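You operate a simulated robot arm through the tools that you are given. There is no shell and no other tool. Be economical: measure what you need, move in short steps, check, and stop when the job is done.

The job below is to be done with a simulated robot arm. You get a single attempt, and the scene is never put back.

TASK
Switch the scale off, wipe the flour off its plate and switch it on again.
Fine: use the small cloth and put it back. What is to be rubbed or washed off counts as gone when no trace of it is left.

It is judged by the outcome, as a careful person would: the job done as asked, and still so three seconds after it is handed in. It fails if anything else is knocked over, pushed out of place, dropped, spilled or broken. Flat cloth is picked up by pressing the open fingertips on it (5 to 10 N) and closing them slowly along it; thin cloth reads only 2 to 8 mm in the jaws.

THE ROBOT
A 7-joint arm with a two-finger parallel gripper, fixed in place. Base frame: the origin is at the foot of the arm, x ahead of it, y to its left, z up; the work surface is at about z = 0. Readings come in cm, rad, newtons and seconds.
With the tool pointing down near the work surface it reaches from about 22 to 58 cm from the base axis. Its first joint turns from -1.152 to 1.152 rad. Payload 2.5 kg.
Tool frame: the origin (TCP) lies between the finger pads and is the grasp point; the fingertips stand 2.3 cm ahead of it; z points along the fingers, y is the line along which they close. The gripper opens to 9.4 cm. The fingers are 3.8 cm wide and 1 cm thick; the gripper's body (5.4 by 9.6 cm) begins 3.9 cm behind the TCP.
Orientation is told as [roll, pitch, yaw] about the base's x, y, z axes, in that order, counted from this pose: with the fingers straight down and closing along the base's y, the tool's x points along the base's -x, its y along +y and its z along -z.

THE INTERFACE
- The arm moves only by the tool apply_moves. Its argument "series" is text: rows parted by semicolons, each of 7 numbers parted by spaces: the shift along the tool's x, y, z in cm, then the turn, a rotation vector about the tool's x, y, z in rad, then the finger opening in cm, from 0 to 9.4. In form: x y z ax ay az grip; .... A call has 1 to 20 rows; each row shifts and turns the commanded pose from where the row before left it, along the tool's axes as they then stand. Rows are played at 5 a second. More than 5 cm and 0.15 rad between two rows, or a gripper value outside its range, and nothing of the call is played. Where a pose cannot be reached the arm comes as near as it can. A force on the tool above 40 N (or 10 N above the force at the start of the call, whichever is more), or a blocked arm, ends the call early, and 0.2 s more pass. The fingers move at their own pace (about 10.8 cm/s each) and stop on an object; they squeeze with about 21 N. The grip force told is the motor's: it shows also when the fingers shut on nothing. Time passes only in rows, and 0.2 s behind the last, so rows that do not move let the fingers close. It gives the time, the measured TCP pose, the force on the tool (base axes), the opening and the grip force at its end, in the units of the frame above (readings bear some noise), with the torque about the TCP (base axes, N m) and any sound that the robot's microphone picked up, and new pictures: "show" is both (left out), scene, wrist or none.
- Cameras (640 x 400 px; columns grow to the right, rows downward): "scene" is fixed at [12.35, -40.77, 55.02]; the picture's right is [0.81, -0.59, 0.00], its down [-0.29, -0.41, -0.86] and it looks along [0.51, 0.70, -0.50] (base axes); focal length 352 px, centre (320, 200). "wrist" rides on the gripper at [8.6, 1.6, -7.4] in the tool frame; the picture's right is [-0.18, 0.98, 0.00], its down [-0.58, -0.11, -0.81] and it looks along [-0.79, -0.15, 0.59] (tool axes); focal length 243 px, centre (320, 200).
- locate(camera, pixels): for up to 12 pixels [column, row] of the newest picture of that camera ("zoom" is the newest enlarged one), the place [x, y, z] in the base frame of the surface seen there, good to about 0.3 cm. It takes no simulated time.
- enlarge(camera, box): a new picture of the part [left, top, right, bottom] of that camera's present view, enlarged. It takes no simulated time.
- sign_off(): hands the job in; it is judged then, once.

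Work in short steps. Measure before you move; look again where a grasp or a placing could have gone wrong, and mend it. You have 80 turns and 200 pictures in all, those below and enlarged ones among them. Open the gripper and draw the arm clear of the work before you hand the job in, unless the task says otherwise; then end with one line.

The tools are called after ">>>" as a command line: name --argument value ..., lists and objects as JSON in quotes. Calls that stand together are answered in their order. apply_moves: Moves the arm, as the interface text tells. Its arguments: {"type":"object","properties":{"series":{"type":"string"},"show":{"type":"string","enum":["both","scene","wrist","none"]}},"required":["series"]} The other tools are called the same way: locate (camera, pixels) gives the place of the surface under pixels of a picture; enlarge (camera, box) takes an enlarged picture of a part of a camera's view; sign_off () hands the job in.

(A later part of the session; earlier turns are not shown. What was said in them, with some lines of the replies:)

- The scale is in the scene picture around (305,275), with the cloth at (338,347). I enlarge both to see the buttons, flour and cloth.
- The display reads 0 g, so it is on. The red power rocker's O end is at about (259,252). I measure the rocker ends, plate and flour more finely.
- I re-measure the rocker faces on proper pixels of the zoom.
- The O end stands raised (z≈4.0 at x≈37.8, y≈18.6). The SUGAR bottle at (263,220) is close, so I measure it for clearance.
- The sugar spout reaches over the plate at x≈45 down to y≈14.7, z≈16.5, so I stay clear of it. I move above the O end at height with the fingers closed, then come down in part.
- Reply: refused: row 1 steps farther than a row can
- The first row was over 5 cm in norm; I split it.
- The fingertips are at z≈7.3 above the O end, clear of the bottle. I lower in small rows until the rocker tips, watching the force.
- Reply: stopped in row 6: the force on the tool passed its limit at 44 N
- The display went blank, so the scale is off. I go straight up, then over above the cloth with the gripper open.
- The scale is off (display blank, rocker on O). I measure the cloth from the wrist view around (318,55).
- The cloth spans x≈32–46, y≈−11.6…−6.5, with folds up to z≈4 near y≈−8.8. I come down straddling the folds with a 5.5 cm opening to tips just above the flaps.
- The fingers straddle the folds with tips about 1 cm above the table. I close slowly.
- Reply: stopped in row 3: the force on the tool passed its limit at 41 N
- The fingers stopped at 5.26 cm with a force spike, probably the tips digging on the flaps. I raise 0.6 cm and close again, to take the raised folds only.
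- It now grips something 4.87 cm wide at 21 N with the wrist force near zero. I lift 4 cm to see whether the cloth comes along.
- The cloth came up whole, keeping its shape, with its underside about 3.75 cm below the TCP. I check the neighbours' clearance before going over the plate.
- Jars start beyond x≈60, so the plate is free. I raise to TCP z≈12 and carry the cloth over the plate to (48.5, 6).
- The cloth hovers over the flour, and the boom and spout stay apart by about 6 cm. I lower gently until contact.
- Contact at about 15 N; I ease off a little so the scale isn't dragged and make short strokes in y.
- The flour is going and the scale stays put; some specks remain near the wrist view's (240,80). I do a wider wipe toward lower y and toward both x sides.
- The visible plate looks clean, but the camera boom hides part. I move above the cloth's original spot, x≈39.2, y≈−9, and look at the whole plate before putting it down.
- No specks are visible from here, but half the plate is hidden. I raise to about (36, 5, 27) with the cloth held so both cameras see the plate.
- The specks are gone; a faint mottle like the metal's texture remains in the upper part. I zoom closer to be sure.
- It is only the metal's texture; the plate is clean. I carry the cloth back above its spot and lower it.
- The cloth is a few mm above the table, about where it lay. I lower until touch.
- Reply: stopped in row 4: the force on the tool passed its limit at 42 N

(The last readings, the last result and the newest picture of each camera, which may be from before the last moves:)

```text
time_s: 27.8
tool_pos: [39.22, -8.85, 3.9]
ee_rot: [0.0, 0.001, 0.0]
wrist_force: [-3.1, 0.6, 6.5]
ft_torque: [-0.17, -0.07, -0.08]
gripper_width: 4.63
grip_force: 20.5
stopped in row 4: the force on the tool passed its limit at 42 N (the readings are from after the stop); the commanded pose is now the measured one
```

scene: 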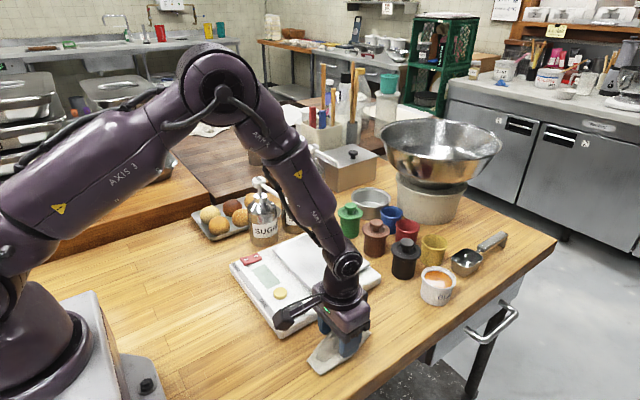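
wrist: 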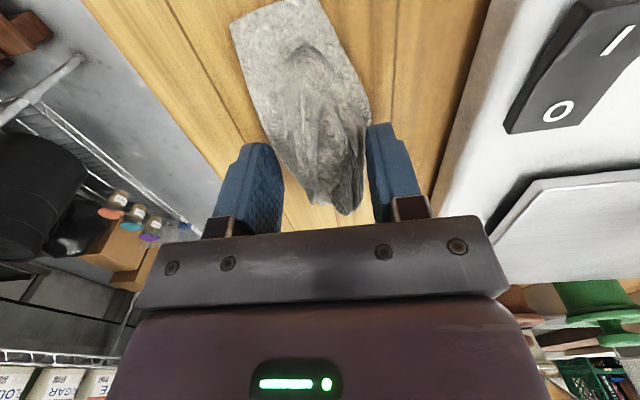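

It has touched the table. I open gently by a little over the cloth's width and go straight up.

>>> apply_moves --series "0 0 0 0 0 0 5.2; 0 0 0 0 0 0 6; 0 0 0 0 0 0 6.5; 0 0 -2 0 0 0 6.5; 0 0 -3 0 0 0 6.5; 0 0 -4.5 0 0 0 6.5; 0 0 -4.5 0 0 0 4; 0 0 -4.5 0 0 0 2; 0 0 -4 0 0 0 0; 0 0 0 0 0 0 0"

>>> enlarge --camera "scene" --box '[280, 300, 400, 390]'

```text
time_s: 30.0
tool_pos: [39.21, -8.8, 26.58]
ee_rot: [0.001, 0.002, 0.0]
wrist_force: [-0.1, 0.3, 0.1]
ft_torque: [-0.02, 0.02, 0.01]
gripper_width: 0.01
grip_force: 20.6
```

scene: 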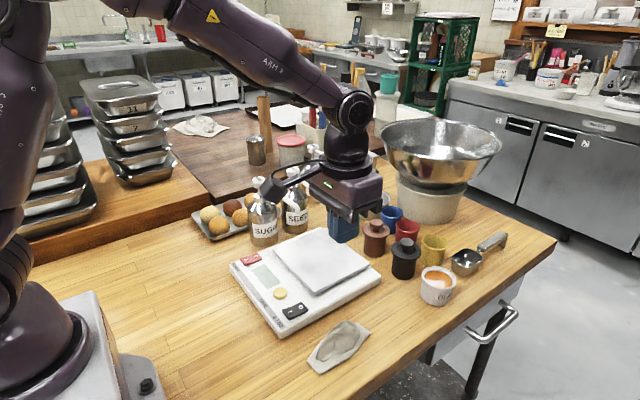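
wrist: 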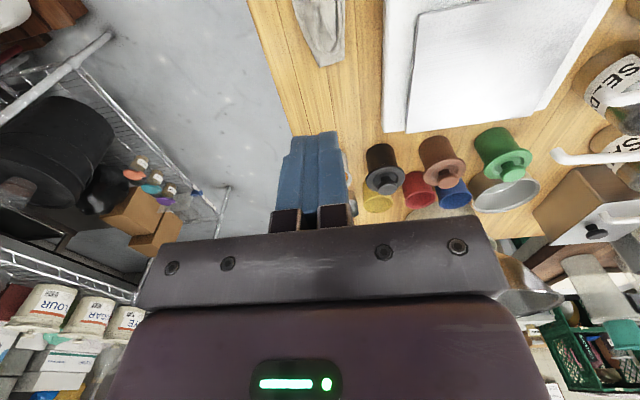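

```text
4.44 times, centred on (340, 345) of scene
```

zoom: 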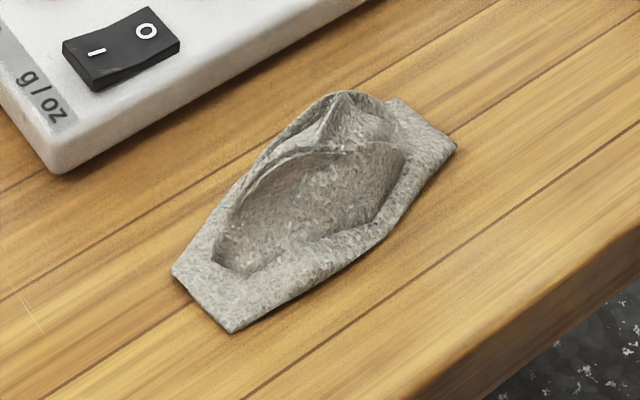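

The cloth lies back in its spot, within a few mm. Now over to the raised I end of the red rocker (x≈34.7, y≈18.5), with fingers closed and centred at x≈33.4.

>>> apply_moves --series "1 4.5 0 0 0 0 0; 1 4.6 0 0 0 0 0; 1 4.5 0 0 0 0 0; 1 4.6 0 0 0 0 0; 1 4.5 0 0 0 0 0; 0.8 4.6 0 0 0 0 0; 0 0 4.5 0 0 0 0; 0 0 4.5 0 0 0 0; 0 0 4.5 0 0 0 0; 0 0 4.5 0 0 0 0; 0 0 0 0 0 0 0"

>>> enlarge --camera "scene" --box '[220, 215, 310, 285]'

```text
time_s: 32.4
tool_pos: [33.35, 18.5, 8.36]
ee_rot: [0.0, 0.0, 0.0]
wrist_force: [0.4, 0.4, 0.3]
ft_torque: [0.01, 0.03, 0.0]
gripper_width: 0.0
grip_force: 21.0
```

scene: 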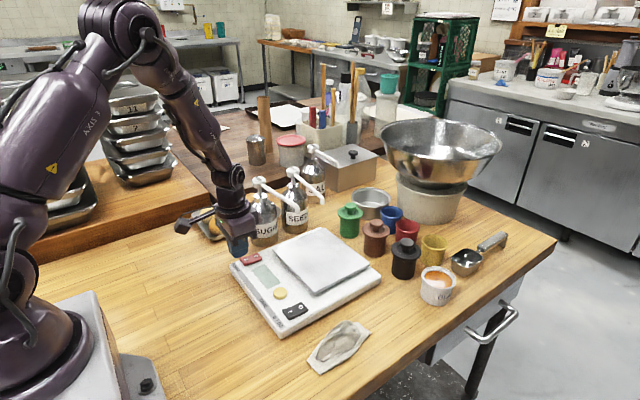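
wrist: 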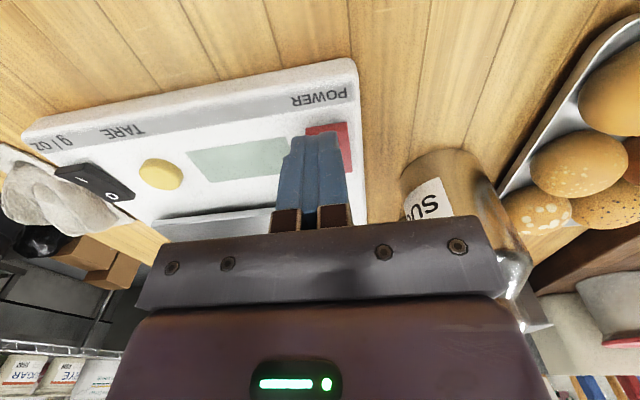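

```text
5.71 times, centred on (265, 250) of scene
```

zoom: 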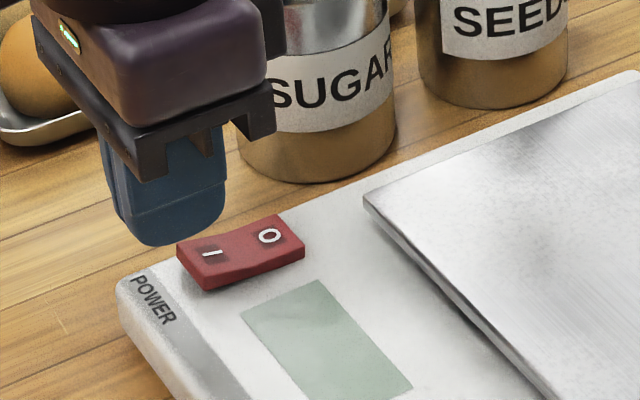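

The fingertips are poised over the I end, which is raised. I press down in small steps.

>>> apply_moves --series "0 0 1.2 0 0 0 0; 0 0 0.6 0 0 0 0; 0 0 0.3 0 0 0 0; 0 0 0.2 0 0 0 0; 0 0 0.2 0 0 0 0; 0 0 0 0 0 0 0"

```text
time_s: 33.8
tool_pos: [33.34, 18.57, 5.98]
ee_rot: [0.0, 0.0, 0.001]
wrist_force: [-0.3, -0.9, 2.6]
ft_torque: [0.0, -0.06, -0.03]
gripper_width: 0.0
grip_force: 20.6
stopped in row 6: the force on the tool passed its limit at 42 N (the readings are from after the stop); the commanded pose is now the measured one
```

scene: 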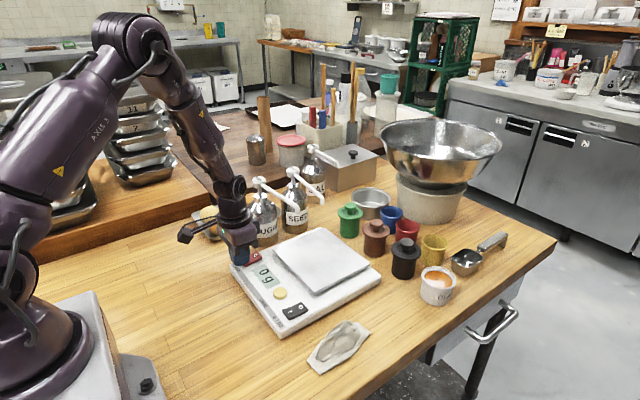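
wrist: 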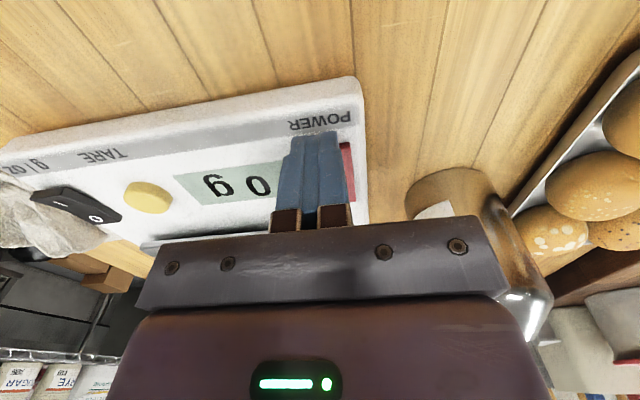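

The display reads 0 g again. I go straight up, open the gripper clear of everything, and take a final look.

>>> apply_moves --series "0 0 -4.5 0 0 0 0; 0 0 -4.5 0 0 0 0; 0 0 -4.5 0 0 0 0; 0 0 -4.5 0 0 0 0; 0 0 -4.5 0 0 0 5; 0 0 0 0 0 0 9; 0 0 0 0 0 0 9"

>>> enlarge --camera "scene" --box '[220, 215, 400, 335]'

```text
time_s: 35.4
tool_pos: [33.46, 18.41, 28.47]
ee_rot: [0.001, 0.001, -0.001]
wrist_force: [-1.0, -0.4, 0.0]
ft_torque: [0.0, -0.01, 0.02]
gripper_width: 9.02
grip_force: 0.0
```

scene: 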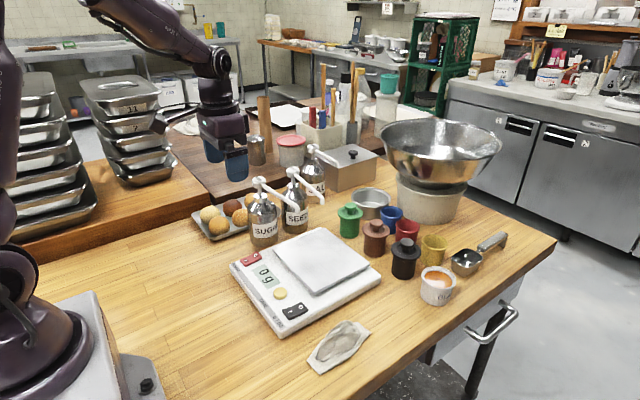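
wrist: 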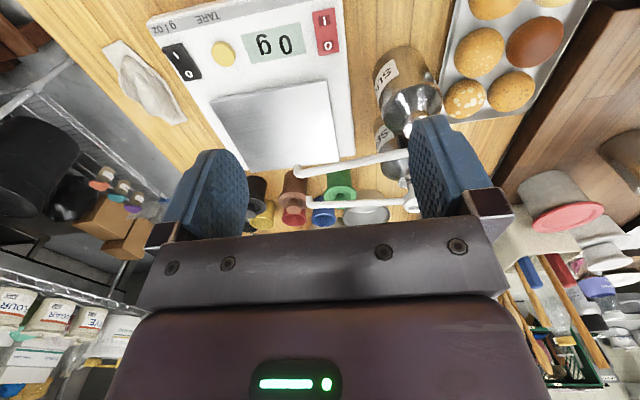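

```text
3.33 times, centred on (310, 275) of scene
```

zoom: 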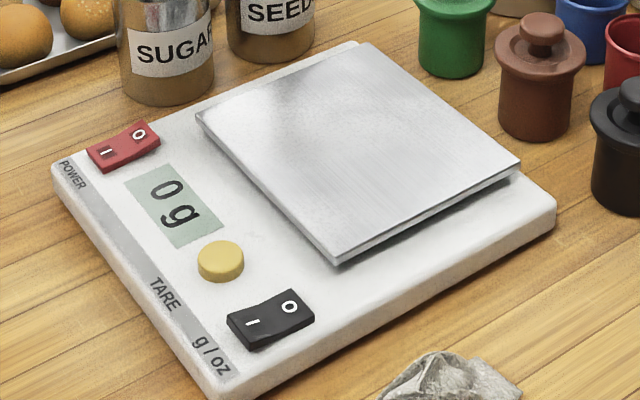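

The plate is clean, the scale is on at 0 g, the cloth is back and nothing else has moved. I hand it in.

>>> sign_off

```text
The job is handed in.
```

I switched the scale off, wiped the flour off its plate until none was visible, put the small cloth back within a few millimetres of where it lay, and switched the scale on again (it reads 0 g).
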